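You operate a simulated robot arm through the tools that you are given. There is no shell and no other tool. Be economical: measure what you need, move in short steps, check, and stop when the job is done.

The job below is to be done with a simulated two-armed robot. You get a single attempt, and the scene is never put back.

JOB
Pick up the yellow block with one hand, pass it to the other hand and put it on the front of the nozzle bench.

The check looks at the end state, three seconds after you hand in, the way a careful person would. Anything else that was tipped, shoved, dropped, spilled or broken makes it a failure.

ROBOT AND FRAMES
Two 7-joint arms with three-finger grippers on one trunk, on a base that drives. Base frame: it is fixed to the floor where the robot stands at the start and does not move with it; the origin is under the middle of the robot, x ahead of it, y to its left, z up. Lengths are in mm, angles in rad, forces in N, time in s.
The left shoulder is at the start at [30, 124, 1008], the right one opposite. With the tool pointing down near the work surface each hand reaches from about 100 to 780 mm from the robot's upright axis, wherever it stands, measured 20 degrees to its own side. Places, roughly: front of the nozzle bench (15x85 cm) [1540, 720, 820]; yellow block (5x4x9 cm) [500, 200, 900]. Payload 2.2 kg a hand.
The TCP of each hand is the grasp point between the finger pads, 28 mm short of the fingertips. In the tool frame z runs along the fingers and y along their closing line. The gripper opens to 102 mm. The gripper's body begins 71 mm behind the TCP.
Orientation is told as [roll, pitch, yaw] about the base's x, y, z axes, in that order, counted from this pose: with the fingers straight down and closing along the base's y, the tool's x points along the base's -x, its y along +y and its z along -z.

CONTROLS
- The arms move only by the tool nudge_tool. It takes "left_plan", "right_plan" or both (then of equal length, played together; a hand with none holds still); each is a list of rows, each an object (a shift or turn left out is 0, a gripper value left out holds the last) with "rotation": the turn, a rotation vector about the base's x, y, z in rad, a list of three; "dp": the shift along the base's x, y, z in mm, a list of three; "gripper": the closure, from 0 (fully open) to 1 (shut). In form: [{"rotation": [ax, ay, az], "dp": [tx, ty, tz], "gripper": gripper}, ...]. A call has 1 to 20 rows; each row is the pose to reach, as a shift and turn from the pose commanded when the call began. Each row takes 0.2 s and may step no farther than 50 mm and 0.15 rad from the row before; otherwise, or with a gripper value out of range, the whole call is refused. A pose out of reach is approached as far as the arm can. The call stops where the force on the tool passes 40 N (or 10 N more than at its start, if that is more) or the arm is blocked; 0.2 s more then pass. The fingers move at their own pace and stop on an object; they squeeze with about 34 N. The grip force told is the motor's: it shows also when the fingers shut on nothing. Time passes only in rows, and 0.2 s behind the last, so rows that repeat a pose let the fingers close. It gives the time, the measured TCP pose, the force on the tool (base axes), the opening and the grip force at its end, in the units of the frame above (readings bear some noise), with the torque about the TCP (base axes, N m) and any sound that the robot's microphone picked up.
- Cameras (640 x 400 px; columns grow to the right, rows downward): "scene" is now at [40.6, 30.6, 1717.3]; the picture's right is [0.40, -0.92, 0.00], its down [-0.73, -0.32, -0.60] and it looks along [0.55, 0.24, -0.80] (base axes); focal length 254 px, centre (320, 200). "left" rides on the left gripper at [72, 38, -86] in its tool frame; the picture's right is [-0.46, 0.89, 0.00], its down [-0.60, -0.32, -0.73] and it looks along [-0.65, -0.34, 0.68] (tool axes); focal length 256 px, centre (320, 200). "right" rides on the right gripper at [69, 44, -86] in its tool frame; the picture's right is [-0.53, 0.85, 0.00], its down [-0.58, -0.36, -0.73] and it looks along [-0.62, -0.39, 0.68] (tool axes); focal length 256 px, centre (320, 200). There is no depth. A picture from a camera that has moved, and an enlarged one, comes with that camera's place and axes in the base frame and with its lens.
- snapshot(camera): a new picture of that camera. The clock stands still meanwhile.
- move_column(by): slides the trunk up (or, below 0, down) by that many mm; the arms and the scene camera ride with it, the base frame stays. It gives what a move gives, with no picture.
- base_move(legs): drives the robot by 1 to 6 legs, each [ahead, left, turn to the left] in mm, mm and rad, along the robot's own axes; the way and the turn of a leg run together, so that a leg with both is an arc; at most 1500 mm and 3.142 rad a leg. The arms and the cameras ride along, it lands a little off, and it stops where it bumps. It gives what a move gives.
- aim_head(pan, tilt): turns the head with the scene camera to pan (to the left, within 2.496 rad either way) and tilt (down, from -0.506 to 1.204), counted from straight ahead of the robot. It gives what a move gives.
- zoom(camera, box): a new picture of the part [left, top, right, bottom] of that camera's present view, enlarged. The clock stands still meanwhile.
- finish_job(): hands the job in; it is judged then, once.

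Work in short steps. Places have to be worked out from the pictures, the camera data and where the tool is seen: move nearer, look again, correct. Check each grasp and each placing, and mend what went wrong. You have 120 turns and 100 pictures in all, those below and enlarged ones among them. Open the grippers and draw the arms clear of the work before you hand the job in, unless the task says otherwise; then end with one line.

The tools are called after "Request:" by a JSON object that holds its "method" and its "body". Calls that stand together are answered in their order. nudge_tool: Moves the arms, as the interface text tells. Its arguments: {"type":"object","properties":{"left_plan":{"type":"array","items":{"type":"object","properties":{"rotation":{"type":"array","items":{"type":"number"}},"dp":{"type":"array","items":{"type":"number"}},"gripper":{"type":"number"}}}},"right_plan":{"type":"array","items":{"type":"object","properties":{"rotation":{"type":"array","items":{"type":"number"}},"dp":{"type":"array","items":{"type":"number"}},"gripper":{"type":"number"}}}}},"required":[]} The other tools are called the same way: move_column (by) slides the trunk up or down; base_move (legs) drives the base; aim_head (pan, tilt) turns the head that bears the scene camera; snapshot (camera) takes a picture; zoom (camera, box) takes an enlarged picture of a part of a camera's view; finish_job () hands the job in.

At the start:

```text
clock: 0.0
left_ee_pos: [384.7, 479.0, 1055.9]
left_orientation: [-0.001, 0.001, 0.0]
left_ft_force: [0.4, 0.0, 0.7]
left_ft_torque: [0.01, 0.02, -0.01]
left_width: 102.2
left_finger_force: 0.1
right_ee_pos: [342.4, 1.5, 1054.4]
right_orientation: [0.002, -0.001, 0.001]
right_ft_force: [-0.6, -0.5, 0.3]
right_ft_torque: [0.0, -0.01, 0.0]
right_width: 102.0
right_finger_force: 0.1
trunk travel left (down, up): [-250.0, 290.0]
robot x, y, heading: [0.5, -0.3, -0.002]
head pan, tilt: [0.412, 0.925]
```

scene: 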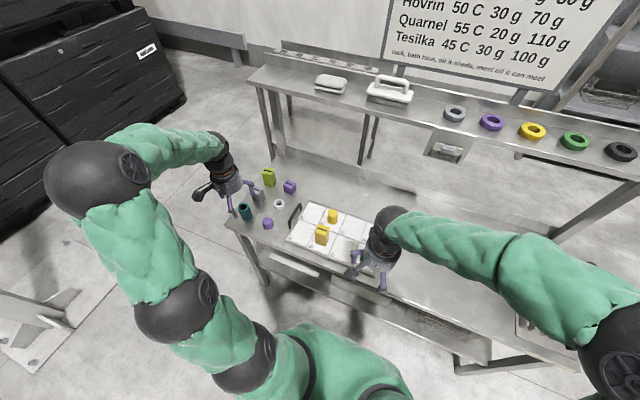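
right: 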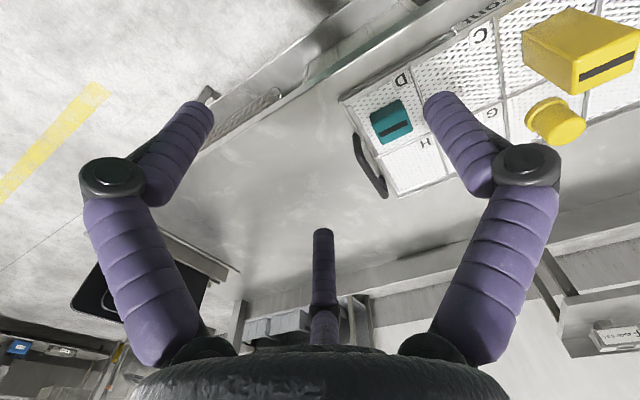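
left: 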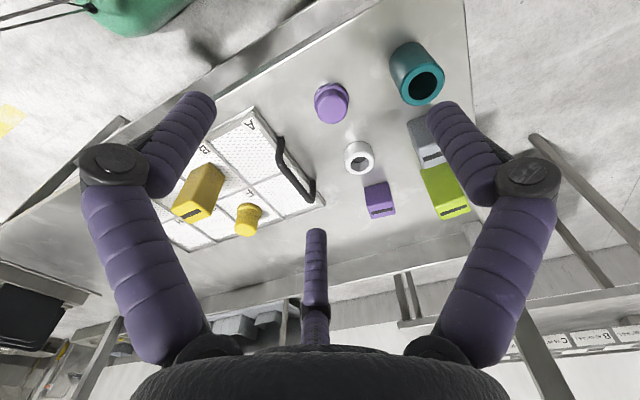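

I'll look closer at the block area and at the bench behind it.

Request:
{"method": "zoom", "body": {"camera": "scene", "box": [220, 150, 420, 275]}}

Request:
{"method": "zoom", "body": {"camera": "scene", "box": [240, 20, 640, 270]}}

Request:
{"method": "aim_head", "body": {"pan": 0.4, "tilt": 0.4}}

Request:
{"method": "snapshot", "body": {"camera": "scene"}}

```text
3.20 times, centred on (320, 212) of scene
camera zoom: at [40.6, 30.6, 1717.3], right [0.4, -0.92, 0.0], down [-0.73, -0.32, -0.6], along [0.55, 0.24, -0.8], focal length 813 px, centre (320, 160)
```

zoom: 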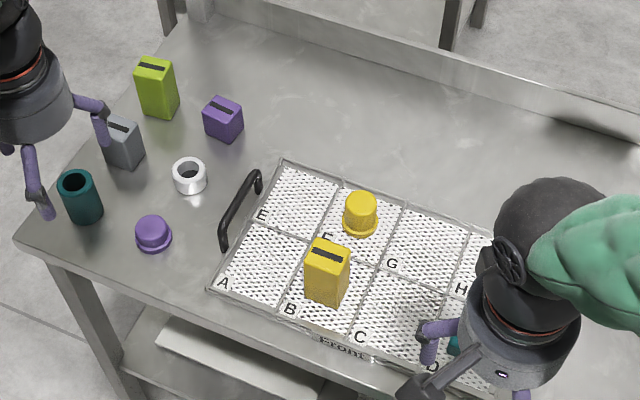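

```text
1.60 times, centred on (440, 145) of scene
camera zoom: at [40.6, 30.6, 1717.3], right [0.4, -0.92, 0.0], down [-0.73, -0.32, -0.6], along [0.55, 0.24, -0.8], focal length 407 px, centre (128, 288)
```

zoom: 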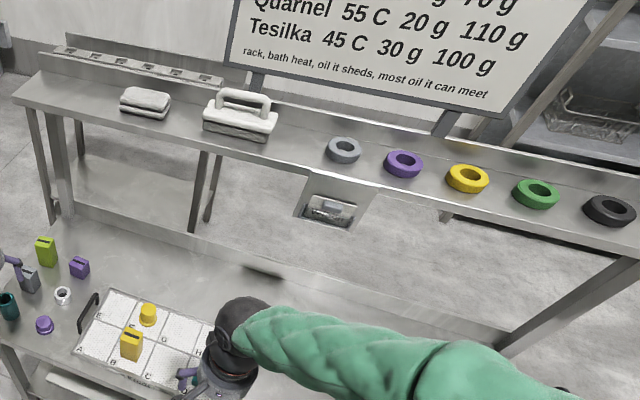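

```text
clock: 0.9
left_ee_pos: [384.4, 480.5, 1056.2]
left_orientation: [0.0, 0.001, 0.0]
left_ft_force: [0.3, -0.9, 1.3]
left_ft_torque: [0.05, 0.01, 0.0]
left_width: 102.1
left_finger_force: 0.1
right_ee_pos: [342.2, 1.8, 1053.4]
right_orientation: [0.0, 0.0, 0.001]
right_ft_force: [0.1, 0.7, 0.3]
right_ft_torque: [-0.01, 0.04, -0.01]
right_width: 102.4
right_finger_force: 0.0
trunk travel left (down, up): [-250.0, 290.0]
robot x, y, heading: [-0.1, 1.2, 0.001]
head pan, tilt: [0.4, 0.4]
```

```text
94 pictures are left
camera scene: at [58.1, 37.0, 1762.1], right [0.39, -0.92, 0.0], down [-0.36, -0.15, -0.92], along [0.85, 0.36, -0.39], focal length 254 px, centre (320, 200)
```

scene: 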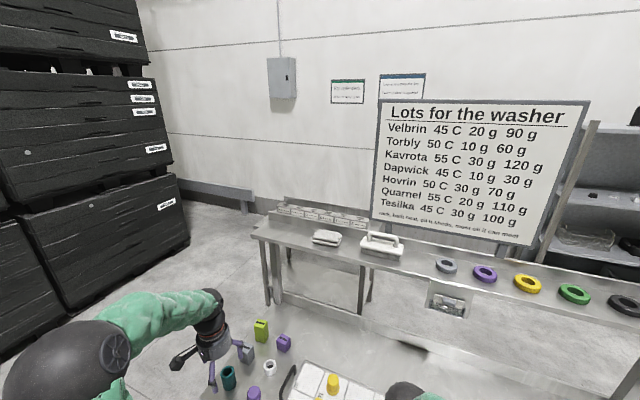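

The target point projects near the bench with the sponge. I zoom in on it.

Request:
{"method": "zoom", "body": {"camera": "scene", "box": [240, 190, 480, 340]}}

Request:
{"method": "zoom", "body": {"camera": "scene", "box": [400, 220, 640, 370]}}

```text
2.67 times, centred on (360, 265) of scene
camera zoom: at [58.1, 37.0, 1762.1], right [0.39, -0.92, 0.0], down [-0.36, -0.15, -0.92], along [0.85, 0.36, -0.39], focal length 678 px, centre (213, 27)
```

zoom: 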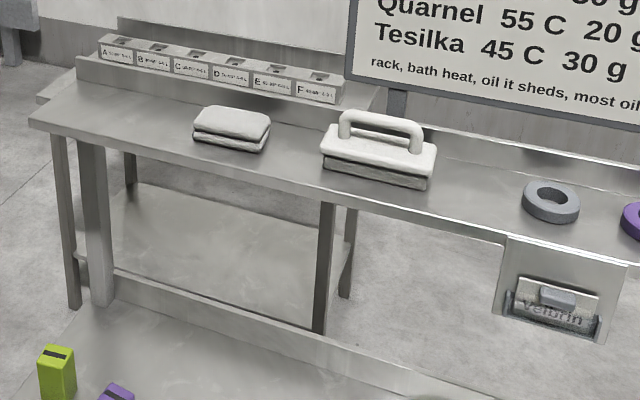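

```text
2.67 times, centred on (520, 295) of scene
camera zoom: at [58.1, 37.0, 1762.1], right [0.39, -0.92, 0.0], down [-0.36, -0.15, -0.92], along [0.85, 0.36, -0.39], focal length 678 px, centre (-213, -53)
```

zoom: 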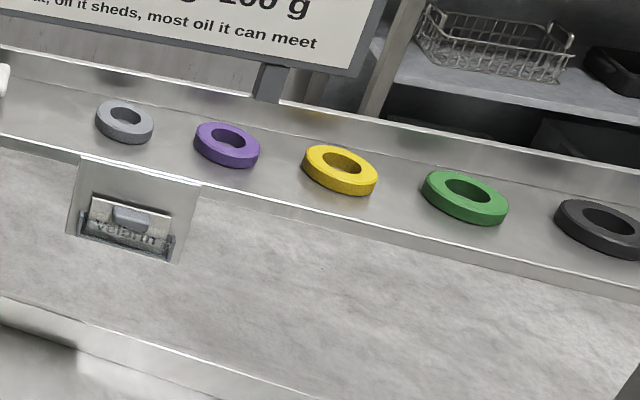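

The nozzle bench is the one with rack A–F, and its front strip lies ahead of the rack. Now I check the block's pose in the left wrist view.

Request:
{"method": "zoom", "body": {"camera": "left", "box": [140, 100, 340, 225]}}

Request:
{"method": "aim_head", "body": {"pan": 1.3, "tilt": 0.8}}

Request:
{"method": "snapshot", "body": {"camera": "scene"}}

```text
3.20 times, centred on (240, 162) of left
camera zoom: at [311.2, 517.3, 1141.6], right [0.47, 0.89, 0.0], down [0.6, -0.32, 0.73], along [0.65, -0.34, -0.68], focal length 819 px, centre (576, 320)
```

zoom: 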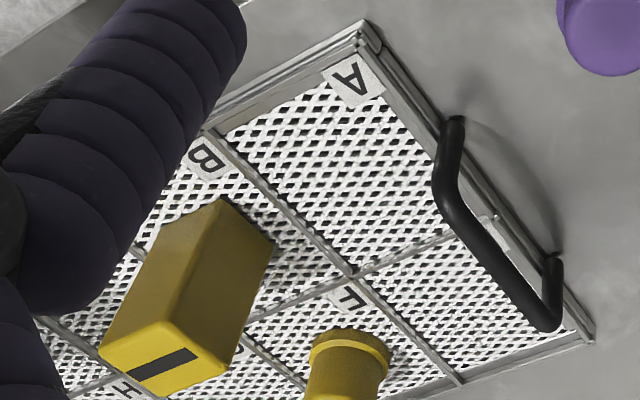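

```text
clock: 2.1
left_ee_pos: [384.6, 479.4, 1056.5]
left_orientation: [-0.001, -0.002, 0.002]
left_ft_force: [-0.4, 0.5, 0.5]
left_ft_torque: [0.0, 0.0, -0.03]
left_width: 101.8
left_finger_force: 0.1
right_ee_pos: [342.3, 1.3, 1053.5]
right_orientation: [0.001, -0.001, 0.001]
right_ft_force: [0.1, 0.0, 1.3]
right_ft_torque: [-0.01, 0.01, 0.0]
right_width: 101.9
right_finger_force: 0.0
trunk travel left (down, up): [-250.0, 290.0]
robot x, y, heading: [1.2, 4.3, 0.003]
head pan, tilt: [1.3, 0.799]
```

```text
90 pictures are left
camera scene: at [-5.6, 78.7, 1727.1], right [0.96, -0.27, 0.0], down [-0.19, -0.69, -0.7], along [0.19, 0.67, -0.72], focal length 254 px, centre (320, 200)
```

scene: 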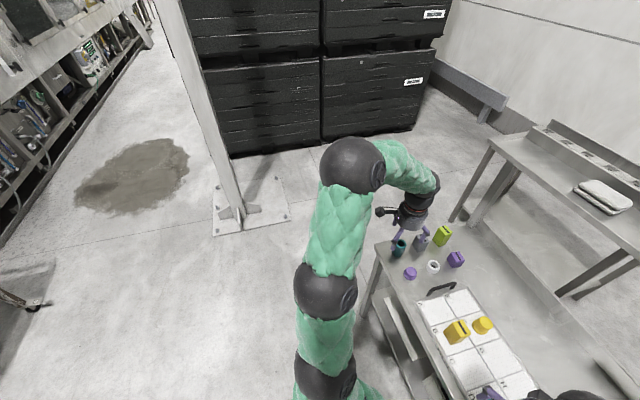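

The block stands nearly axis-aligned around (460–490, 203). I move the left hand above it at its present height and look down.

Request:
{"method": "nudge_tool", "body": {"left_plan": [{"dp": [12, -45, 0]}, {"dp": [24, -90, 0]}, {"dp": [36, -135, 0]}, {"dp": [48, -180, 0]}, {"dp": [60, -225, 0]}, {"dp": [70, -250, 0]}, {"dp": [70, -250, 0]}]}}

Request:
{"method": "snapshot", "body": {"camera": "left"}}

Request:
{"method": "aim_head", "body": {"pan": 0.4, "tilt": 0.95}}

Request:
{"method": "snapshot", "body": {"camera": "scene"}}

```text
clock: 3.8
left_ee_pos: [455.1, 232.0, 1058.0]
left_orientation: [0.0, 0.001, 0.0]
left_ft_force: [-0.2, 1.2, 0.3]
left_ft_torque: [0.0, 0.03, 0.02]
left_width: 101.9
left_finger_force: 0.0
right_ee_pos: [343.0, 1.0, 1053.8]
right_orientation: [0.002, 0.0, -0.001]
right_ft_force: [-0.2, 0.3, -0.9]
right_ft_torque: [-0.03, 0.02, -0.02]
right_width: 102.0
right_finger_force: 0.1
trunk travel left (down, up): [-250.0, 290.0]
robot x, y, heading: [-2.2, -1.1, 0.008]
head pan, tilt: [1.3, 0.799]
```

```text
89 pictures are left
camera left: at [382.0, 270.0, 1143.2], right [0.46, 0.89, 0.0], down [0.6, -0.32, 0.73], along [0.65, -0.34, -0.68], focal length 256 px, centre (320, 200)
```

left: 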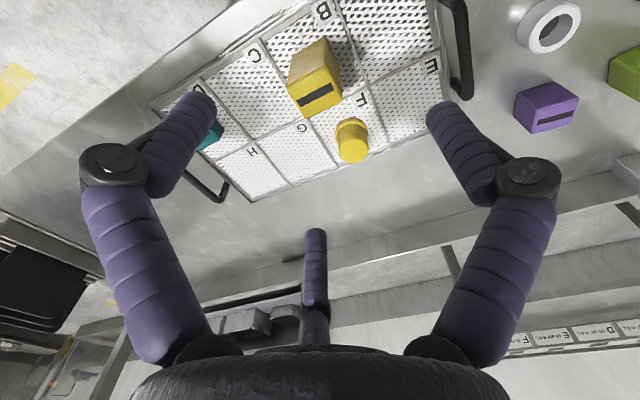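

```text
clock: 5.0
left_ee_pos: [453.8, 232.6, 1057.6]
left_orientation: [0.0, 0.0, 0.001]
left_ft_force: [-0.3, -0.4, 0.2]
left_ft_torque: [0.01, -0.01, -0.02]
left_width: 102.0
left_finger_force: 0.1
right_ee_pos: [342.2, 1.3, 1054.7]
right_orientation: [0.001, 0.0, 0.0]
right_ft_force: [-0.5, -0.3, 0.5]
right_ft_torque: [0.01, -0.01, 0.0]
right_width: 101.9
right_finger_force: 0.0
trunk travel left (down, up): [-250.0, 290.0]
robot x, y, heading: [0.3, -2.9, -0.001]
head pan, tilt: [0.4, 0.949]
```

```text
88 pictures are left
camera scene: at [39.7, 29.3, 1715.6], right [0.39, -0.92, 0.0], down [-0.75, -0.32, -0.58], along [0.54, 0.23, -0.81], focal length 254 px, centre (320, 200)
```

scene: 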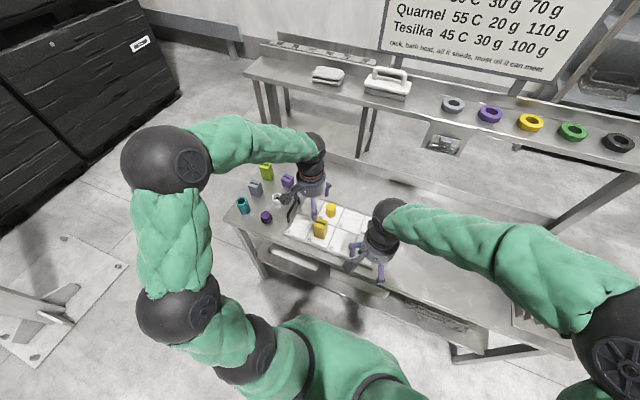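

I zoom in on the block in the left view to locate it accurately.

Request:
{"method": "zoom", "body": {"camera": "left", "box": [240, 10, 400, 110]}}

Request:
{"method": "zoom", "body": {"camera": "scene", "box": [270, 170, 390, 245]}}

```text
4.00 times, centred on (320, 60) of left
camera zoom: at [382.2, 270.3, 1143.2], right [0.46, 0.89, 0.0], down [0.6, -0.32, 0.73], along [0.65, -0.34, -0.68], focal length 1024 px, centre (320, 760)
```

zoom: 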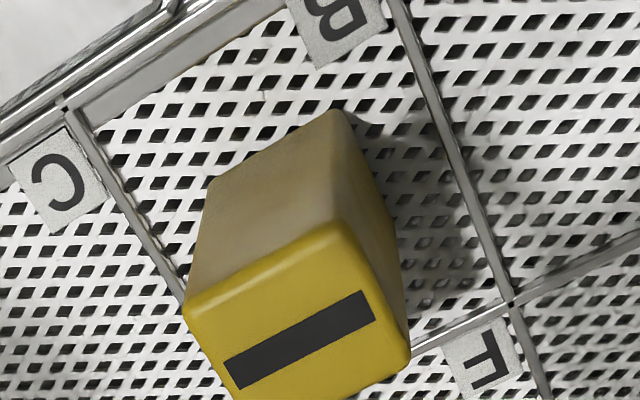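

```text
5.33 times, centred on (330, 208) of scene
camera zoom: at [39.7, 29.3, 1715.6], right [0.39, -0.92, 0.0], down [-0.75, -0.32, -0.58], along [0.54, 0.23, -0.81], focal length 1356 px, centre (267, 160)
```

zoom: 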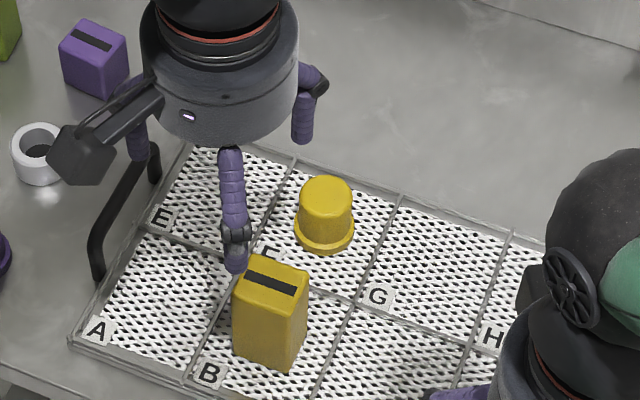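

The pictures show three fingers set about 120° apart, while the text says two. I close the hand partly in the air to see how the fingers really move.

Request:
{"method": "nudge_tool", "body": {"left_plan": [{"gripper": 0.6}, {"gripper": 0.6}, {"gripper": 0.6}]}}

Request:
{"method": "snapshot", "body": {"camera": "left"}}

Request:
{"method": "zoom", "body": {"camera": "scene", "box": [270, 150, 390, 225]}}

```text
clock: 5.8
left_ee_pos: [455.0, 232.3, 1057.8]
left_orientation: [0.0, 0.001, 0.0]
left_ft_force: [-0.2, -0.2, -1.2]
left_ft_torque: [-0.02, -0.02, 0.02]
left_width: 40.8
left_finger_force: 0.1
right_ee_pos: [343.1, 0.9, 1053.3]
right_orientation: [0.001, -0.001, -0.001]
right_ft_force: [0.8, 0.0, -0.8]
right_ft_torque: [0.0, -0.01, 0.02]
right_width: 101.9
right_finger_force: 0.1
trunk travel left (down, up): [-250.0, 290.0]
robot x, y, heading: [0.2, -0.3, -0.001]
head pan, tilt: [0.4, 0.949]
```

```text
85 pictures are left
camera left: at [382.3, 270.3, 1143.2], right [0.46, 0.89, 0.0], down [0.6, -0.32, 0.73], along [0.65, -0.34, -0.68], focal length 256 px, centre (320, 200)
```

left: 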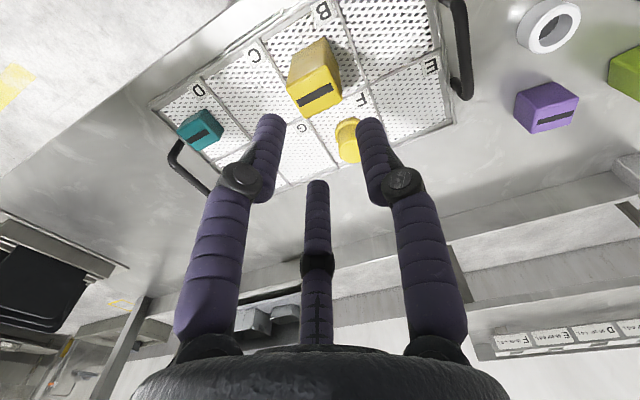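

```text
5.33 times, centred on (330, 188) of scene
camera zoom: at [39.7, 29.2, 1715.6], right [0.39, -0.92, 0.0], down [-0.75, -0.32, -0.58], along [0.54, 0.23, -0.81], focal length 1356 px, centre (267, 267)
```

zoom: 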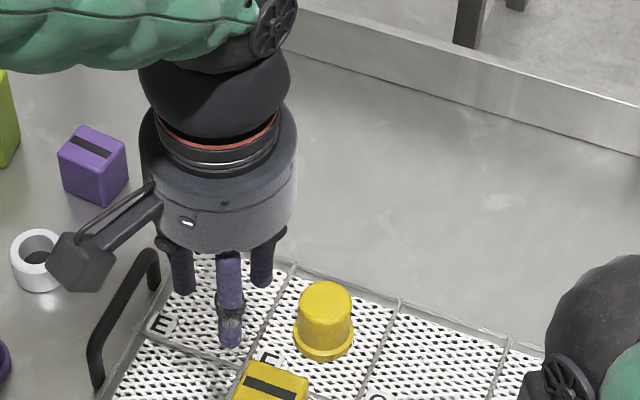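

The three fingers close concentrically. I estimate the block at about (478, 215) with its top near 905, sides along the axes. I open up, move over it and look again.

Request:
{"method": "nudge_tool", "body": {"left_plan": [{"dp": [25, -17, 0], "gripper": 0}, {"dp": [25, -17, -30], "gripper": 0}, {"dp": [25, -17, -50], "gripper": 0}, {"dp": [25, -17, -50], "gripper": 0}]}}

Request:
{"method": "snapshot", "body": {"camera": "left"}}

Request:
{"method": "zoom", "body": {"camera": "scene", "box": [270, 170, 390, 245]}}

```text
clock: 6.8
left_ee_pos: [478.0, 213.0, 1008.9]
left_orientation: [0.001, 0.002, -0.001]
left_ft_force: [-0.5, -0.4, 0.5]
left_ft_torque: [0.0, 0.0, 0.02]
left_width: 102.0
left_finger_force: 0.0
right_ee_pos: [340.1, 1.0, 1053.4]
right_orientation: [0.002, 0.0, 0.001]
right_ft_force: [-0.6, -1.2, 0.4]
right_ft_torque: [0.01, -0.01, 0.01]
right_width: 101.7
right_finger_force: 0.1
trunk travel left (down, up): [-250.0, 290.0]
robot x, y, heading: [-0.2, 0.4, -0.003]
head pan, tilt: [0.4, 0.949]
```

```text
83 pictures are left
camera left: at [405.2, 251.3, 1094.0], right [0.47, 0.89, 0.0], down [0.6, -0.32, 0.73], along [0.65, -0.34, -0.68], focal length 256 px, centre (320, 200)
```

left: 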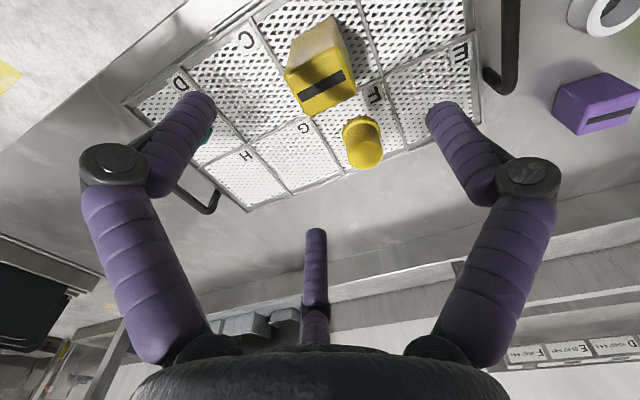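

```text
5.33 times, centred on (330, 208) of scene
camera zoom: at [39.1, 29.4, 1715.6], right [0.39, -0.92, 0.0], down [-0.75, -0.32, -0.58], along [0.54, 0.23, -0.81], focal length 1356 px, centre (267, 160)
```

zoom: 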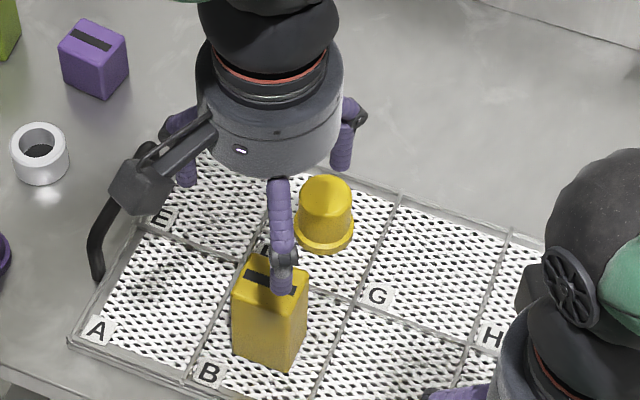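

The TCP is centred over the block within a few mm, and the top is near z≈902. I descend so the pads take only the upper part of the block, leaving the lower half free for the other hand, and then close.

Request:
{"method": "nudge_tool", "body": {"left_plan": [{"dp": [2, 2, -40]}, {"dp": [2, 2, -80]}, {"dp": [2, 2, -114]}, {"dp": [2, 2, -114]}]}}

Request:
{"method": "snapshot", "body": {"camera": "left"}}

Request:
{"method": "zoom", "body": {"camera": "scene", "box": [270, 170, 390, 245]}}

```text
clock: 7.8
left_ee_pos: [478.1, 214.2, 894.5]
left_orientation: [0.0, -0.001, 0.001]
left_ft_force: [0.1, -0.6, 0.0]
left_ft_torque: [0.02, -0.04, 0.03]
left_width: 101.7
left_finger_force: 0.1
right_ee_pos: [341.7, 1.0, 1054.7]
right_orientation: [0.003, 0.001, 0.0]
right_ft_force: [-0.4, -0.2, 0.0]
right_ft_torque: [-0.05, -0.05, 0.02]
right_width: 102.0
right_finger_force: 0.1
trunk travel left (down, up): [-250.0, 290.0]
robot x, y, heading: [-3.5, 0.1, -0.002]
head pan, tilt: [0.4, 0.949]
```

```text
81 pictures are left
camera left: at [405.1, 251.4, 979.9], right [0.46, 0.89, 0.0], down [0.6, -0.32, 0.73], along [0.65, -0.34, -0.68], focal length 256 px, centre (320, 200)
```

left: 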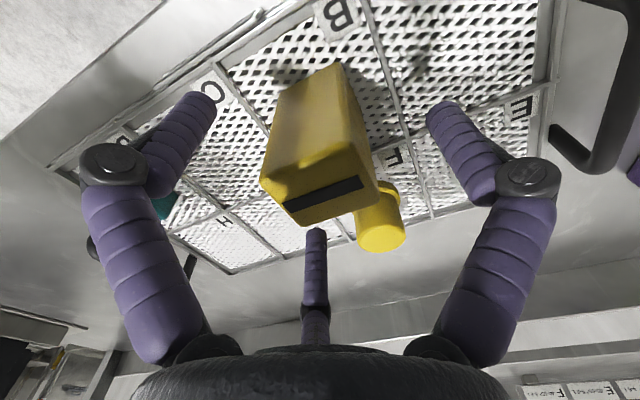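

```text
5.33 times, centred on (330, 208) of scene
camera zoom: at [39.1, 29.0, 1715.6], right [0.39, -0.92, 0.0], down [-0.75, -0.32, -0.58], along [0.54, 0.23, -0.81], focal length 1356 px, centre (267, 160)
```

zoom: 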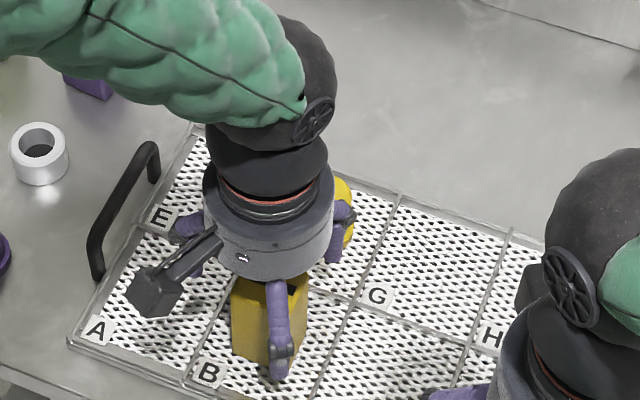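

The block's top appears level with the TCP (about z 896), so the grip is too high. I go 14 mm lower and close.

Request:
{"method": "nudge_tool", "body": {"left_plan": [{"dp": [1, 0, -14], "gripper": 0}, {"dp": [1, 0, -14], "gripper": 0.4}, {"dp": [1, 0, -14], "gripper": 1}, {"dp": [1, 0, -14], "gripper": 1}, {"dp": [1, 0, -14], "gripper": 1}]}}

Request:
{"method": "snapshot", "body": {"camera": "left"}}

Request:
{"method": "zoom", "body": {"camera": "scene", "box": [270, 170, 390, 245]}}

```text
clock: 8.9
left_ee_pos: [479.8, 212.7, 879.4]
left_orientation: [-0.001, 0.0, 0.0]
left_ft_force: [0.9, -1.6, 1.3]
left_ft_torque: [-0.26, -0.05, 0.01]
left_width: 47.0
left_finger_force: 33.5
right_ee_pos: [342.2, 1.7, 1055.0]
right_orientation: [0.002, -0.001, -0.001]
right_ft_force: [-1.3, 0.6, -0.5]
right_ft_torque: [-0.04, 0.01, -0.01]
right_width: 102.0
right_finger_force: 0.1
trunk travel left (down, up): [-250.0, 290.0]
robot x, y, heading: [-0.6, 2.0, 0.0]
head pan, tilt: [0.4, 0.949]
```

```text
79 pictures are left
camera left: at [406.5, 251.8, 965.3], right [0.47, 0.89, 0.0], down [0.6, -0.32, 0.73], along [0.65, -0.34, -0.68], focal length 256 px, centre (320, 200)
```

left: 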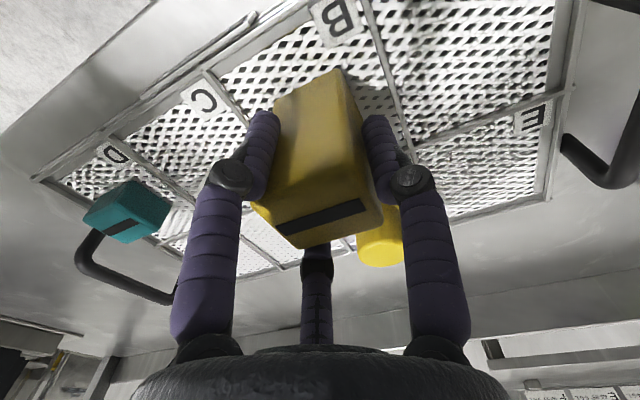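

```text
5.33 times, centred on (330, 208) of scene
camera zoom: at [39.8, 28.9, 1715.6], right [0.39, -0.92, 0.0], down [-0.75, -0.32, -0.58], along [0.54, 0.23, -0.81], focal length 1356 px, centre (267, 160)
```

zoom: 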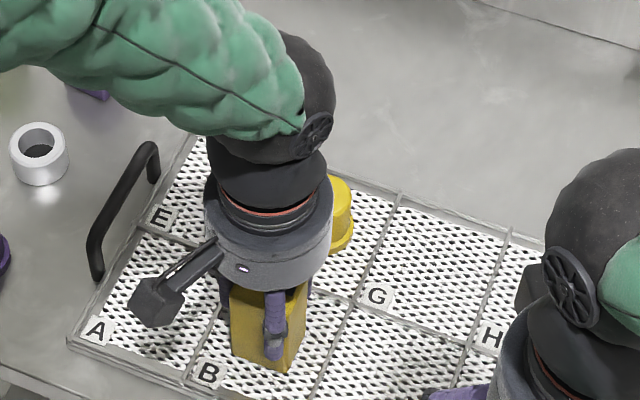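

The grip holds at 47 mm width and 33 N, with the TCP about 16 mm below the top. I lift straight up.

Request:
{"method": "nudge_tool", "body": {"left_plan": [{"dp": [0, 0, 20]}, {"dp": [0, 0, 50]}, {"dp": [0, 0, 100]}, {"dp": [0, 0, 150]}, {"dp": [0, 0, 200]}, {"dp": [0, 0, 220]}]}}

Request:
{"method": "snapshot", "body": {"camera": "scene"}}

Request:
{"method": "snapshot", "body": {"camera": "left"}}

Request:
{"method": "snapshot", "body": {"camera": "right"}}

```text
clock: 10.3
left_ee_pos: [482.2, 216.7, 1103.1]
left_orientation: [0.001, 0.002, 0.001]
left_ft_force: [0.1, 0.1, -4.1]
left_ft_torque: [0.04, 0.0, -0.02]
left_width: 47.0
left_finger_force: 33.7
right_ee_pos: [341.3, 0.1, 1053.8]
right_orientation: [0.004, 0.001, 0.0]
right_ft_force: [0.2, 0.8, 0.3]
right_ft_torque: [-0.01, 0.01, 0.0]
right_width: 101.8
right_finger_force: 0.1
trunk travel left (down, up): [-250.0, 290.0]
robot x, y, heading: [-0.8, 2.7, -0.003]
head pan, tilt: [0.4, 0.949]
```

```text
77 pictures are left
camera scene: at [40.4, 29.3, 1715.5], right [0.39, -0.92, 0.0], down [-0.75, -0.32, -0.58], along [0.54, 0.23, -0.81], focal length 254 px, centre (320, 200)
```

scene: 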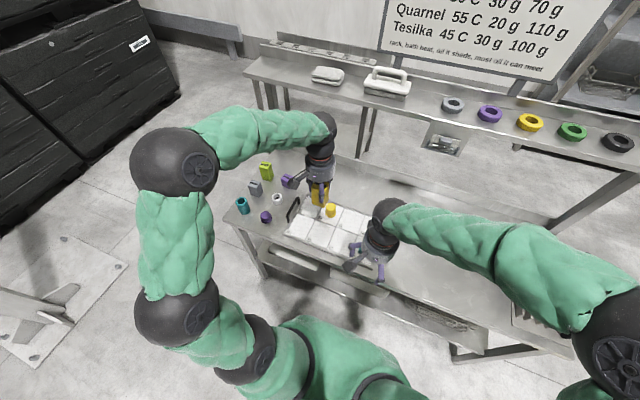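

```text
76 pictures are left
camera left: at [409.3, 253.8, 1187.4], right [0.47, 0.89, 0.0], down [0.6, -0.32, 0.73], along [0.65, -0.34, -0.68], focal length 256 px, centre (320, 200)
```

left: 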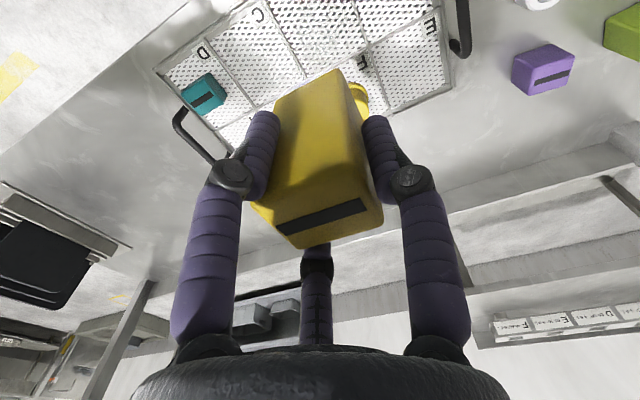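

```text
75 pictures are left
camera right: at [272.3, 45.3, 1139.5], right [0.53, 0.85, 0.0], down [0.58, -0.37, 0.73], along [0.62, -0.39, -0.68], focal length 256 px, centre (320, 200)
```

right: 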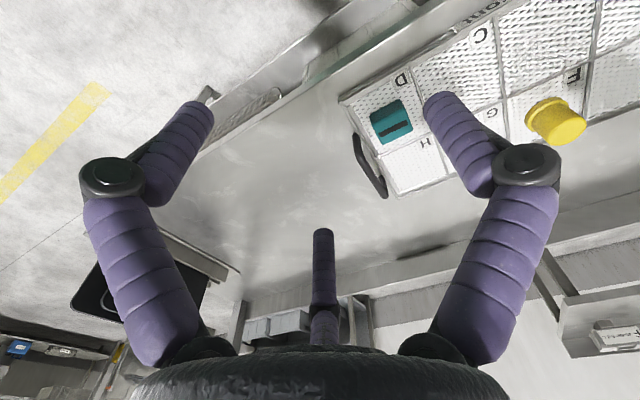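

The block is held firmly and weighs about 0.4 kg. I turn the left hand −90° so its camera faces away and bring the block to the middle. Meanwhile I pitch the right hand forward to about 46° down, for a side grip on the lower half.

Request:
{"method": "nudge_tool", "body": {"left_plan": [{"dp": [0, 0, 10], "rotation": [0, 0, -0.143]}, {"dp": [0, 0, 20], "rotation": [0, 0, -0.286]}, {"dp": [0, 0, 30], "rotation": [0, 0, -0.428]}, {"dp": [0, 0, 40], "rotation": [0, 0, -0.571]}, {"dp": [0, 0, 50], "rotation": [0, 0, -0.714]}, {"dp": [0, 0, 50], "rotation": [0, 0, -0.857]}, {"dp": [0, 0, 50], "rotation": [0, 0, -1.0]}, {"dp": [0, 0, 50], "rotation": [0, 0, -1.142]}, {"dp": [0, 0, 50], "rotation": [0, 0, -1.285]}, {"dp": [0, 0, 50], "rotation": [0, 0, -1.428]}, {"dp": [0, 0, 50], "rotation": [0, 0, -1.571]}, {"dp": [0, 0, 50], "rotation": [0, 0, -1.571]}], "right_plan": [{"dp": [0, 0, 20], "rotation": [0, -0.1, 0]}, {"dp": [0, 0, 40], "rotation": [0, -0.2, 0]}, {"dp": [0, 0, 60], "rotation": [0, -0.3, 0]}, {"dp": [0, 0, 80], "rotation": [0, -0.4, 0]}, {"dp": [0, 0, 100], "rotation": [0, -0.5, 0]}, {"dp": [0, 0, 120], "rotation": [0, -0.6, 0]}, {"dp": [0, 0, 136], "rotation": [0, -0.7, 0]}, {"dp": [0, 0, 136], "rotation": [0, -0.8, 0]}, {"dp": [0, 0, 136], "rotation": [0, -0.8, 0]}, {"dp": [0, 0, 136], "rotation": [0, -0.8, 0]}, {"dp": [0, 0, 136], "rotation": [0, -0.8, 0]}, {"dp": [0, 0, 136], "rotation": [0, -0.8, 0]}]}}

Request:
{"method": "aim_head", "body": {"pan": 0.3, "tilt": 0.85}}

Request:
{"method": "snapshot", "body": {"camera": "scene"}}

```text
clock: 12.9
left_ee_pos: [481.4, 213.2, 1149.3]
left_orientation: [0.0, 0.0, -1.573]
left_ft_force: [-0.5, -0.3, -3.5]
left_ft_torque: [0.02, 0.0, 0.0]
left_width: 47.2
left_finger_force: 33.8
right_ee_pos: [341.6, 0.4, 1190.6]
right_orientation: [0.002, -0.798, 0.0]
right_ft_force: [-0.3, 0.5, 0.3]
right_ft_torque: [-0.01, -0.01, 0.02]
right_width: 101.8
right_finger_force: 0.1
trunk travel left (down, up): [-250.0, 290.0]
robot x, y, heading: [-1.0, -2.6, -0.002]
head pan, tilt: [0.4, 0.949]
```

```text
clock: 13.6
left_ee_pos: [482.7, 215.1, 1148.3]
left_orientation: [0.0, 0.0, -1.57]
left_ft_force: [-0.2, -0.4, -4.8]
left_ft_torque: [0.0, -0.01, 0.0]
left_width: 47.2
left_finger_force: 34.1
right_ee_pos: [342.7, 0.1, 1189.5]
right_orientation: [0.001, -0.798, 0.0]
right_ft_force: [-0.1, -0.3, 0.7]
right_ft_torque: [0.0, 0.02, 0.0]
right_width: 102.1
right_finger_force: 0.1
trunk travel left (down, up): [-250.0, 290.0]
robot x, y, heading: [0.3, 3.0, -0.001]
head pan, tilt: [0.3, 0.85]
```

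```text
74 pictures are left
camera scene: at [47.7, 24.2, 1723.0], right [0.3, -0.96, 0.0], down [-0.72, -0.22, -0.66], along [0.63, 0.2, -0.75], focal length 254 px, centre (320, 200)
```

scene: 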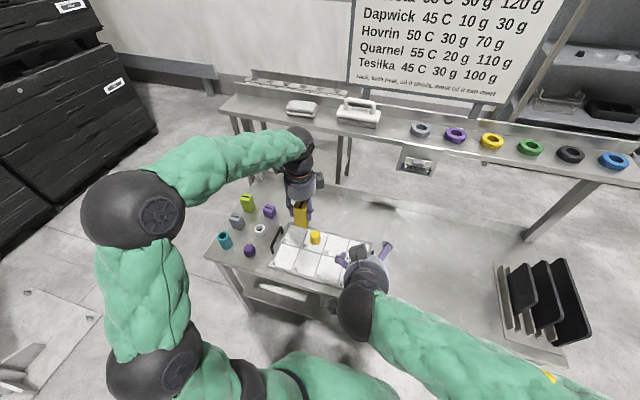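

Both poses were reached. I bring the block to y≈130 and the right hand to a pre-grasp point in line with it.

Request:
{"method": "nudge_tool", "body": {"left_plan": [{"dp": [0, -28, 0]}, {"dp": [0, -56, 0]}, {"dp": [0, -84, 0]}, {"dp": [0, -84, 0]}], "right_plan": [{"dp": [10, 43, 0]}, {"dp": [20, 86, 0]}, {"dp": [30, 130, 0]}, {"dp": [30, 130, 0]}]}}

Request:
{"method": "snapshot", "body": {"camera": "right"}}

Request:
{"method": "zoom", "body": {"camera": "scene", "box": [220, 100, 460, 250]}}

Request:
{"method": "snapshot", "body": {"camera": "left"}}

```text
clock: 14.6
left_ee_pos: [484.3, 129.8, 1149.2]
left_orientation: [0.0, 0.0, -1.571]
left_ft_force: [-0.1, -0.2, -5.0]
left_ft_torque: [0.02, 0.0, -0.02]
left_width: 47.2
left_finger_force: 33.8
right_ee_pos: [374.3, 129.5, 1193.8]
right_orientation: [0.002, -0.802, 0.0]
right_ft_force: [-0.3, 0.8, -0.7]
right_ft_torque: [0.0, 0.02, -0.01]
right_width: 102.3
right_finger_force: 0.1
trunk travel left (down, up): [-250.0, 290.0]
robot x, y, heading: [-2.8, -0.3, -0.001]
head pan, tilt: [0.3, 0.85]
```

```text
73 pictures are left
camera right: at [261.9, 173.7, 1203.3], right [0.37, 0.85, 0.38], down [-0.12, -0.37, 0.92], along [0.92, -0.39, -0.03], focal length 256 px, centre (320, 200)
```

right: 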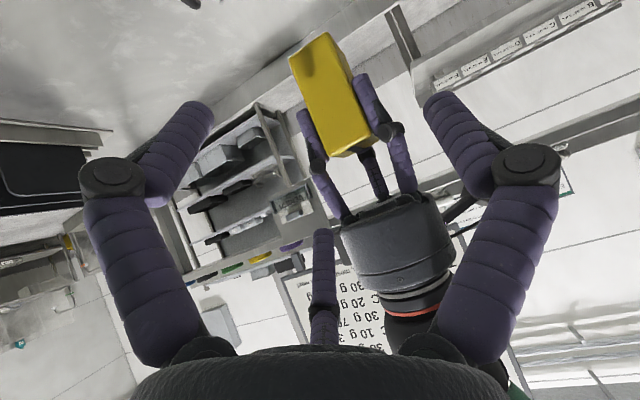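

```text
2.67 times, centred on (340, 175) of scene
camera zoom: at [46.9, 23.3, 1723.1], right [0.3, -0.96, 0.0], down [-0.72, -0.22, -0.66], along [0.63, 0.2, -0.75], focal length 678 px, centre (267, 267)
```

zoom: 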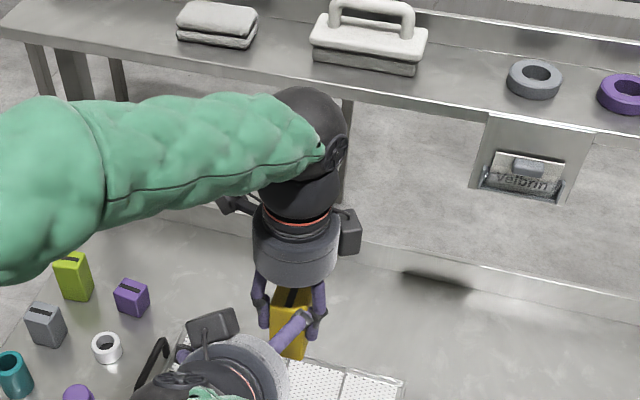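

```text
71 pictures are left
camera left: at [520.7, 201.9, 1233.7], right [0.89, -0.47, 0.0], down [-0.32, -0.6, 0.73], along [-0.34, -0.65, -0.68], focal length 256 px, centre (320, 200)
```

left: 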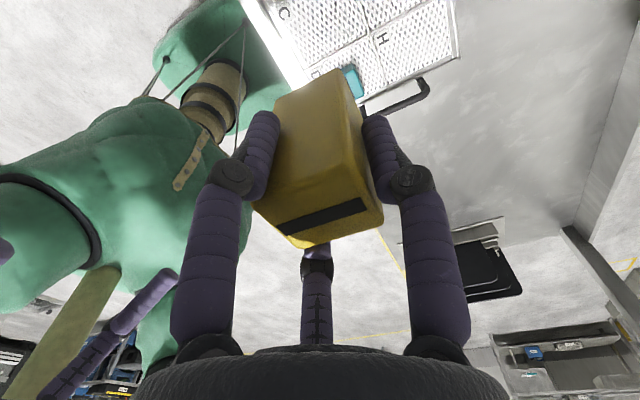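

The block sits where I expected in the right view. I advance slowly along the finger direction and watch the force, in case the drawn third finger is solid.

Request:
{"method": "nudge_tool", "body": {"right_plan": [{"dp": [6, 0, -5]}, {"dp": [12, 0, -11]}, {"dp": [18, 0, -16]}, {"dp": [24, 0, -21]}, {"dp": [30, 0, -27]}, {"dp": [30, 0, -27]}]}}

Request:
{"method": "snapshot", "body": {"camera": "right"}}

```text
clock: 16.0
left_ee_pos: [484.0, 130.8, 1148.2]
left_orientation: [-0.001, 0.001, -1.572]
left_ft_force: [-0.9, -0.6, -4.7]
left_ft_torque: [-0.05, 0.01, 0.0]
left_width: 47.4
left_finger_force: 34.0
right_ee_pos: [402.4, 132.0, 1162.6]
right_orientation: [0.0, -0.798, 0.001]
right_ft_force: [1.0, -0.3, -0.2]
right_ft_torque: [0.0, 0.0, -0.02]
right_width: 102.0
right_finger_force: 0.0
trunk travel left (down, up): [-250.0, 290.0]
robot x, y, heading: [-0.2, 0.3, 0.001]
head pan, tilt: [0.3, 0.85]
```

```text
70 pictures are left
camera right: at [291.4, 176.0, 1172.6], right [0.37, 0.85, 0.38], down [-0.12, -0.36, 0.92], along [0.92, -0.39, -0.03], focal length 256 px, centre (320, 200)
```

right: 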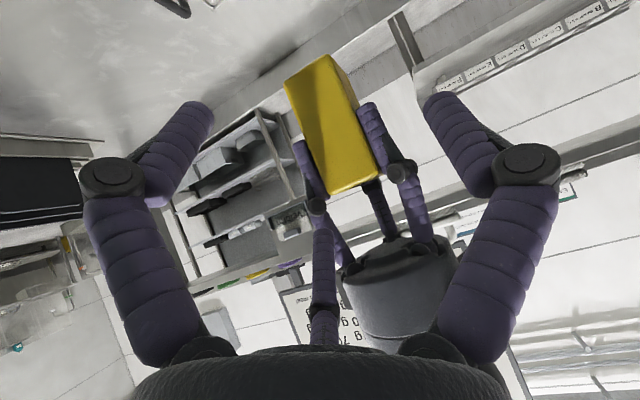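

No contact yet. I go on in small steps while watching the force.

Request:
{"method": "nudge_tool", "body": {"right_plan": [{"dp": [4, -1, -3]}, {"dp": [8, -2, -6]}, {"dp": [12, -2, -10]}, {"dp": [16, -2, -13]}, {"dp": [20, -2, -16]}, {"dp": [20, -2, -16]}]}}

Request:
{"method": "snapshot", "body": {"camera": "right"}}

```text
clock: 17.4
left_ee_pos: [483.7, 131.6, 1148.0]
left_orientation: [-0.001, 0.0, -1.57]
left_ft_force: [2.3, -1.6, -4.6]
left_ft_torque: [0.04, 0.03, 0.1]
left_width: 47.5
left_finger_force: 33.7
right_ee_pos: [421.6, 128.3, 1146.2]
right_orientation: [0.0, -0.8, 0.003]
right_ft_force: [-2.5, 0.0, 0.7]
right_ft_torque: [0.0, -0.06, -0.06]
right_width: 101.5
right_finger_force: 0.0
trunk travel left (down, up): [-250.0, 290.0]
robot x, y, heading: [3.1, 3.5, -0.003]
head pan, tilt: [0.3, 0.85]
```

```text
69 pictures are left
camera right: at [311.2, 172.2, 1155.8], right [0.37, 0.85, 0.38], down [-0.12, -0.36, 0.92], along [0.92, -0.39, -0.03], focal length 256 px, centre (320, 200)
```

right: 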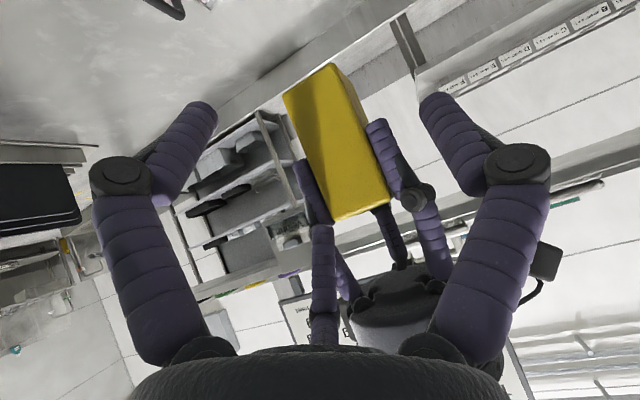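

A small opposing force (about 2.5 N) on both hands shows the third finger is solid, so a side grip won't work. I'll pass the block end to end instead: the left hand points −y, and the right hand points +y and takes the free end. First I back the right hand out along its approach line.

Request:
{"method": "nudge_tool", "body": {"right_plan": [{"dp": [-20, 1, 17]}, {"dp": [-40, 1, 35]}, {"dp": [-60, 0, 52]}, {"dp": [-65, -40, 60]}, {"dp": [-70, -85, 60]}, {"dp": [-75, -130, 60]}, {"dp": [-75, -175, 60]}, {"dp": [-75, -200, 60]}]}}

Request:
{"method": "snapshot", "body": {"camera": "left"}}

```text
clock: 19.2
left_ee_pos: [484.3, 130.7, 1147.5]
left_orientation: [0.001, 0.001, -1.571]
left_ft_force: [0.3, 0.1, -5.1]
left_ft_torque: [0.01, 0.03, -0.02]
left_width: 47.2
left_finger_force: 33.9
right_ee_pos: [344.5, -71.3, 1207.5]
right_orientation: [0.002, -0.8, -0.001]
right_ft_force: [-0.2, -0.3, 0.1]
right_ft_torque: [-0.04, -0.01, -0.02]
right_width: 102.2
right_finger_force: 0.0
trunk travel left (down, up): [-250.0, 290.0]
robot x, y, heading: [1.7, -1.4, -0.001]
head pan, tilt: [0.3, 0.85]
```

```text
68 pictures are left
camera left: at [521.2, 202.8, 1233.4], right [0.89, -0.47, 0.0], down [-0.32, -0.6, 0.73], along [-0.34, -0.65, -0.68], focal length 256 px, centre (320, 200)
```

left: 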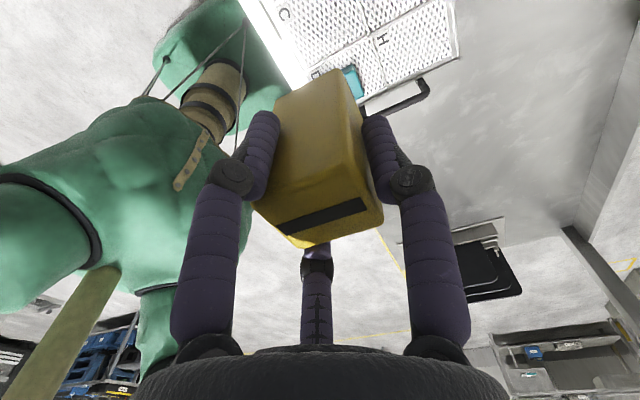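

The grip is unchanged. I turn the left hand back to yaw 0 and bring the right hand upright again, with the arms spread.

Request:
{"method": "nudge_tool", "body": {"left_plan": [{"dp": [0, 10, 0], "rotation": [0, 0, 0.143]}, {"dp": [0, 20, 0], "rotation": [0, 0, 0.286]}, {"dp": [0, 30, 0], "rotation": [0, 0, 0.428]}, {"dp": [0, 40, 0], "rotation": [0, 0, 0.571]}, {"dp": [0, 50, 0], "rotation": [0, 0, 0.714]}, {"dp": [-5, 60, 0], "rotation": [0, 0, 0.857]}, {"dp": [-10, 70, 0], "rotation": [0, 0, 1.0]}, {"dp": [-20, 70, 0], "rotation": [0, 0, 1.142]}, {"dp": [-30, 70, 0], "rotation": [0, 0, 1.285]}, {"dp": [-34, 70, 0], "rotation": [0, 0, 1.428]}, {"dp": [-34, 70, 0], "rotation": [0, 0, 1.571]}, {"dp": [-34, 70, 0], "rotation": [0, 0, 1.571]}], "right_plan": [{"dp": [10, -10, 0], "rotation": [0, 0.1, 0]}, {"dp": [20, -20, 0], "rotation": [0, 0.2, 0]}, {"dp": [30, -30, 0], "rotation": [0, 0.3, 0]}, {"dp": [40, -40, -5], "rotation": [0, 0.4, 0]}, {"dp": [50, -50, -10], "rotation": [0, 0.5, 0]}, {"dp": [60, -60, -20], "rotation": [0, 0.6, 0]}, {"dp": [70, -70, -30], "rotation": [0, 0.7, 0]}, {"dp": [80, -80, -40], "rotation": [0, 0.8, 0]}, {"dp": [90, -90, -50], "rotation": [0, 0.8, 0]}, {"dp": [100, -110, -57], "rotation": [0, 0.8, 0]}, {"dp": [105, -130, -57], "rotation": [0, 0.8, 0]}, {"dp": [105, -130, -57], "rotation": [0, 0.8, 0]}]}}

```text
clock: 21.8
left_ee_pos: [448.5, 201.4, 1148.4]
left_orientation: [-0.001, -0.001, 0.002]
left_ft_force: [0.5, 0.0, -3.9]
left_ft_torque: [-0.02, 0.01, -0.01]
left_width: 47.3
left_finger_force: 34.1
right_ee_pos: [452.3, -200.7, 1148.3]
right_orientation: [0.001, -0.001, 0.0]
right_ft_force: [0.5, 0.7, 1.0]
right_ft_torque: [0.0, -0.03, -0.01]
right_width: 102.5
right_finger_force: 0.0
trunk travel left (down, up): [-250.0, 290.0]
robot x, y, heading: [0.6, -3.3, -0.002]
head pan, tilt: [0.3, 0.85]
```

Now I tilt both hands to horizontal, with the left pointing −y and the right pointing +y.

Request:
{"method": "nudge_tool", "body": {"left_plan": [{"rotation": [-0.143, 0, 0]}, {"rotation": [-0.286, 0, 0]}, {"rotation": [-0.428, 0, 0]}, {"rotation": [-0.571, 0, 0]}, {"rotation": [-0.714, 0, 0]}, {"rotation": [-0.857, 0, 0]}, {"rotation": [-1.0, 0, 0]}, {"rotation": [-1.142, 0, 0]}, {"rotation": [-1.285, 0, 0]}, {"rotation": [-1.428, 0, 0]}, {"rotation": [-1.571, 0, 0]}, {"rotation": [-1.571, 0, 0]}], "right_plan": [{"rotation": [0.143, 0, 0]}, {"rotation": [0.286, 0, 0]}, {"rotation": [0.428, 0, 0]}, {"rotation": [0.571, 0, 0]}, {"rotation": [0.714, 0, 0]}, {"rotation": [0.857, 0, 0]}, {"rotation": [1.0, 0, 0]}, {"rotation": [1.142, 0, 0]}, {"rotation": [1.285, 0, 0]}, {"rotation": [1.428, 0, 0]}, {"rotation": [1.571, 0, 0]}, {"rotation": [1.571, 0, 0]}]}}

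Request:
{"method": "aim_head", "body": {"pan": 0.0, "tilt": 0.85}}

Request:
{"method": "snapshot", "body": {"camera": "scene"}}

Request:
{"method": "snapshot", "body": {"camera": "right"}}

Request:
{"method": "snapshot", "body": {"camera": "left"}}

```text
clock: 24.4
left_ee_pos: [448.2, 199.6, 1148.6]
left_orientation: [-1.574, -0.002, 0.0]
left_ft_force: [-0.4, 0.3, -4.3]
left_ft_torque: [0.13, 0.03, 0.07]
left_width: 47.2
left_finger_force: 33.9
right_ee_pos: [451.0, -202.0, 1150.1]
right_orientation: [1.575, -0.002, 0.0]
right_ft_force: [-0.3, -0.3, 0.1]
right_ft_torque: [-0.02, 0.02, -0.01]
right_width: 102.3
right_finger_force: 0.0
trunk travel left (down, up): [-250.0, 290.0]
robot x, y, heading: [0.4, -2.3, 0.003]
head pan, tilt: [0.3, 0.85]
```

```text
clock: 25.2
left_ee_pos: [449.2, 199.5, 1148.3]
left_orientation: [-1.571, 0.002, 0.0]
left_ft_force: [0.6, -0.1, -4.8]
left_ft_torque: [0.1, -0.03, 0.01]
left_width: 46.9
left_finger_force: 34.0
right_ee_pos: [451.7, -202.1, 1149.7]
right_orientation: [1.572, -0.001, 0.0]
right_ft_force: [0.1, -0.8, 0.2]
right_ft_torque: [0.0, 0.01, -0.01]
right_width: 102.0
right_finger_force: 0.0
trunk travel left (down, up): [-250.0, 290.0]
robot x, y, heading: [-2.4, -1.0, 0.001]
head pan, tilt: [0.0, 0.85]
```

```text
67 pictures are left
camera scene: at [51.1, 1.0, 1723.1], right [0.0, -1.0, 0.0], down [-0.75, 0.0, -0.66], along [0.66, 0.0, -0.75], focal length 254 px, centre (320, 200)
```

scene: 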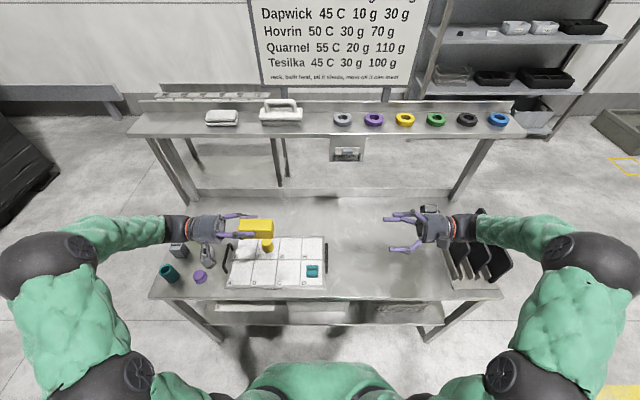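

```text
66 pictures are left
camera right: at [381.9, -287.3, 1192.4], right [0.53, 0.0, 0.85], down [0.58, -0.73, -0.37], along [0.62, 0.68, -0.39], focal length 256 px, centre (320, 200)
```

right: 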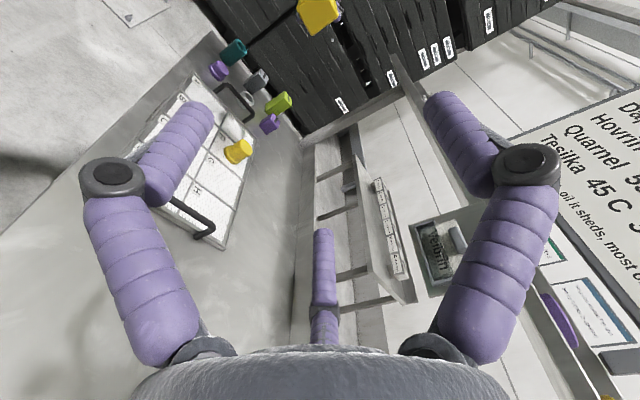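

```text
65 pictures are left
camera left: at [375.6, 285.2, 1109.6], right [0.46, 0.0, -0.89], down [0.6, 0.73, 0.32], along [0.65, -0.68, 0.34], focal length 256 px, centre (320, 200)
```

left: 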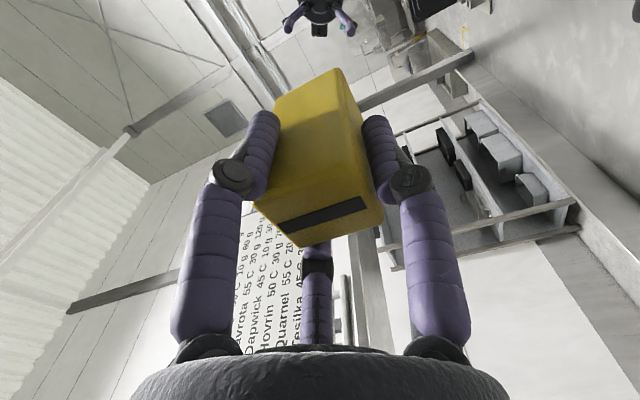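

Both hands face each other and the block lines up with the right hand's axis. I bring them closer and check the alignment before the last step.

Request:
{"method": "nudge_tool", "body": {"left_plan": [{"dp": [0, -40, 0]}, {"dp": [0, -80, 0]}, {"dp": [0, -120, 0]}, {"dp": [0, -160, 0]}, {"dp": [0, -160, 0]}], "right_plan": [{"dp": [-1, 25, 0]}, {"dp": [-1, 50, 0]}, {"dp": [-2, 75, 0]}, {"dp": [-2, 100, 0]}, {"dp": [-2, 100, 0]}]}}

Request:
{"method": "snapshot", "body": {"camera": "right"}}

Request:
{"method": "zoom", "body": {"camera": "scene", "box": [240, 170, 400, 270]}}

```text
clock: 26.4
left_ee_pos: [448.9, 39.3, 1150.4]
left_orientation: [-1.57, 0.001, -0.001]
left_ft_force: [-0.7, 0.1, -4.1]
left_ft_torque: [0.11, -0.01, -0.01]
left_width: 46.5
left_finger_force: 34.7
right_ee_pos: [450.8, -101.2, 1148.1]
right_orientation: [1.573, 0.002, -0.001]
right_ft_force: [-0.9, 0.1, -0.3]
right_ft_torque: [0.02, 0.01, -0.02]
right_width: 102.2
right_finger_force: 0.1
trunk travel left (down, up): [-250.0, 290.0]
robot x, y, heading: [0.4, -1.1, 0.004]
head pan, tilt: [0.0, 0.85]
```

```text
64 pictures are left
camera right: at [380.1, -187.3, 1191.9], right [0.53, 0.0, 0.85], down [0.58, -0.73, -0.37], along [0.62, 0.68, -0.39], focal length 256 px, centre (320, 200)
```

right: 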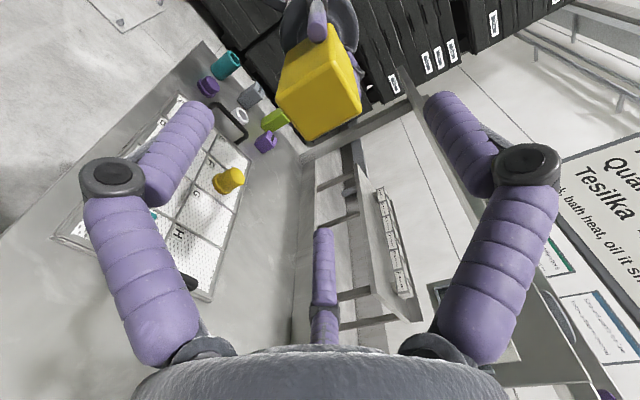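

```text
4.00 times, centred on (320, 220) of scene
camera zoom: at [51.1, 1.3, 1723.1], right [0.0, -1.0, 0.0], down [-0.75, 0.0, -0.66], along [0.66, 0.0, -0.75], focal length 1017 px, centre (320, 120)
```

zoom: 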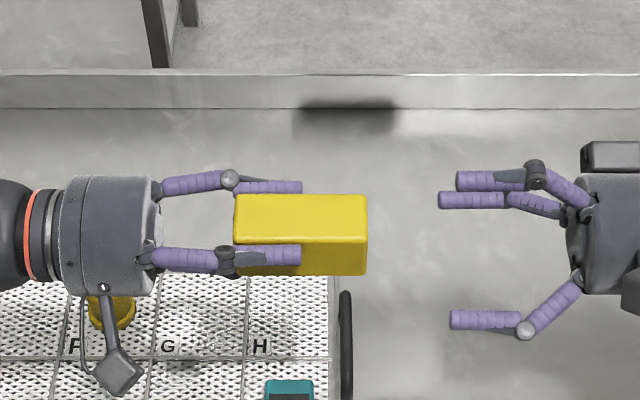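

I zoom in on the block's free end to check its centring on the right hand's axis.

Request:
{"method": "zoom", "body": {"camera": "right", "box": [240, 20, 400, 160]}}

```text
2.86 times, centred on (320, 90) of right
camera zoom: at [380.1, -187.3, 1191.9], right [0.53, 0.0, 0.85], down [0.58, -0.73, -0.37], along [0.62, 0.68, -0.39], focal length 731 px, centre (320, 514)
```

zoom: 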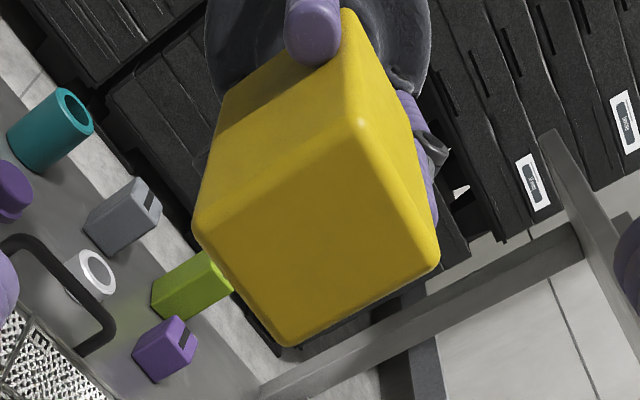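

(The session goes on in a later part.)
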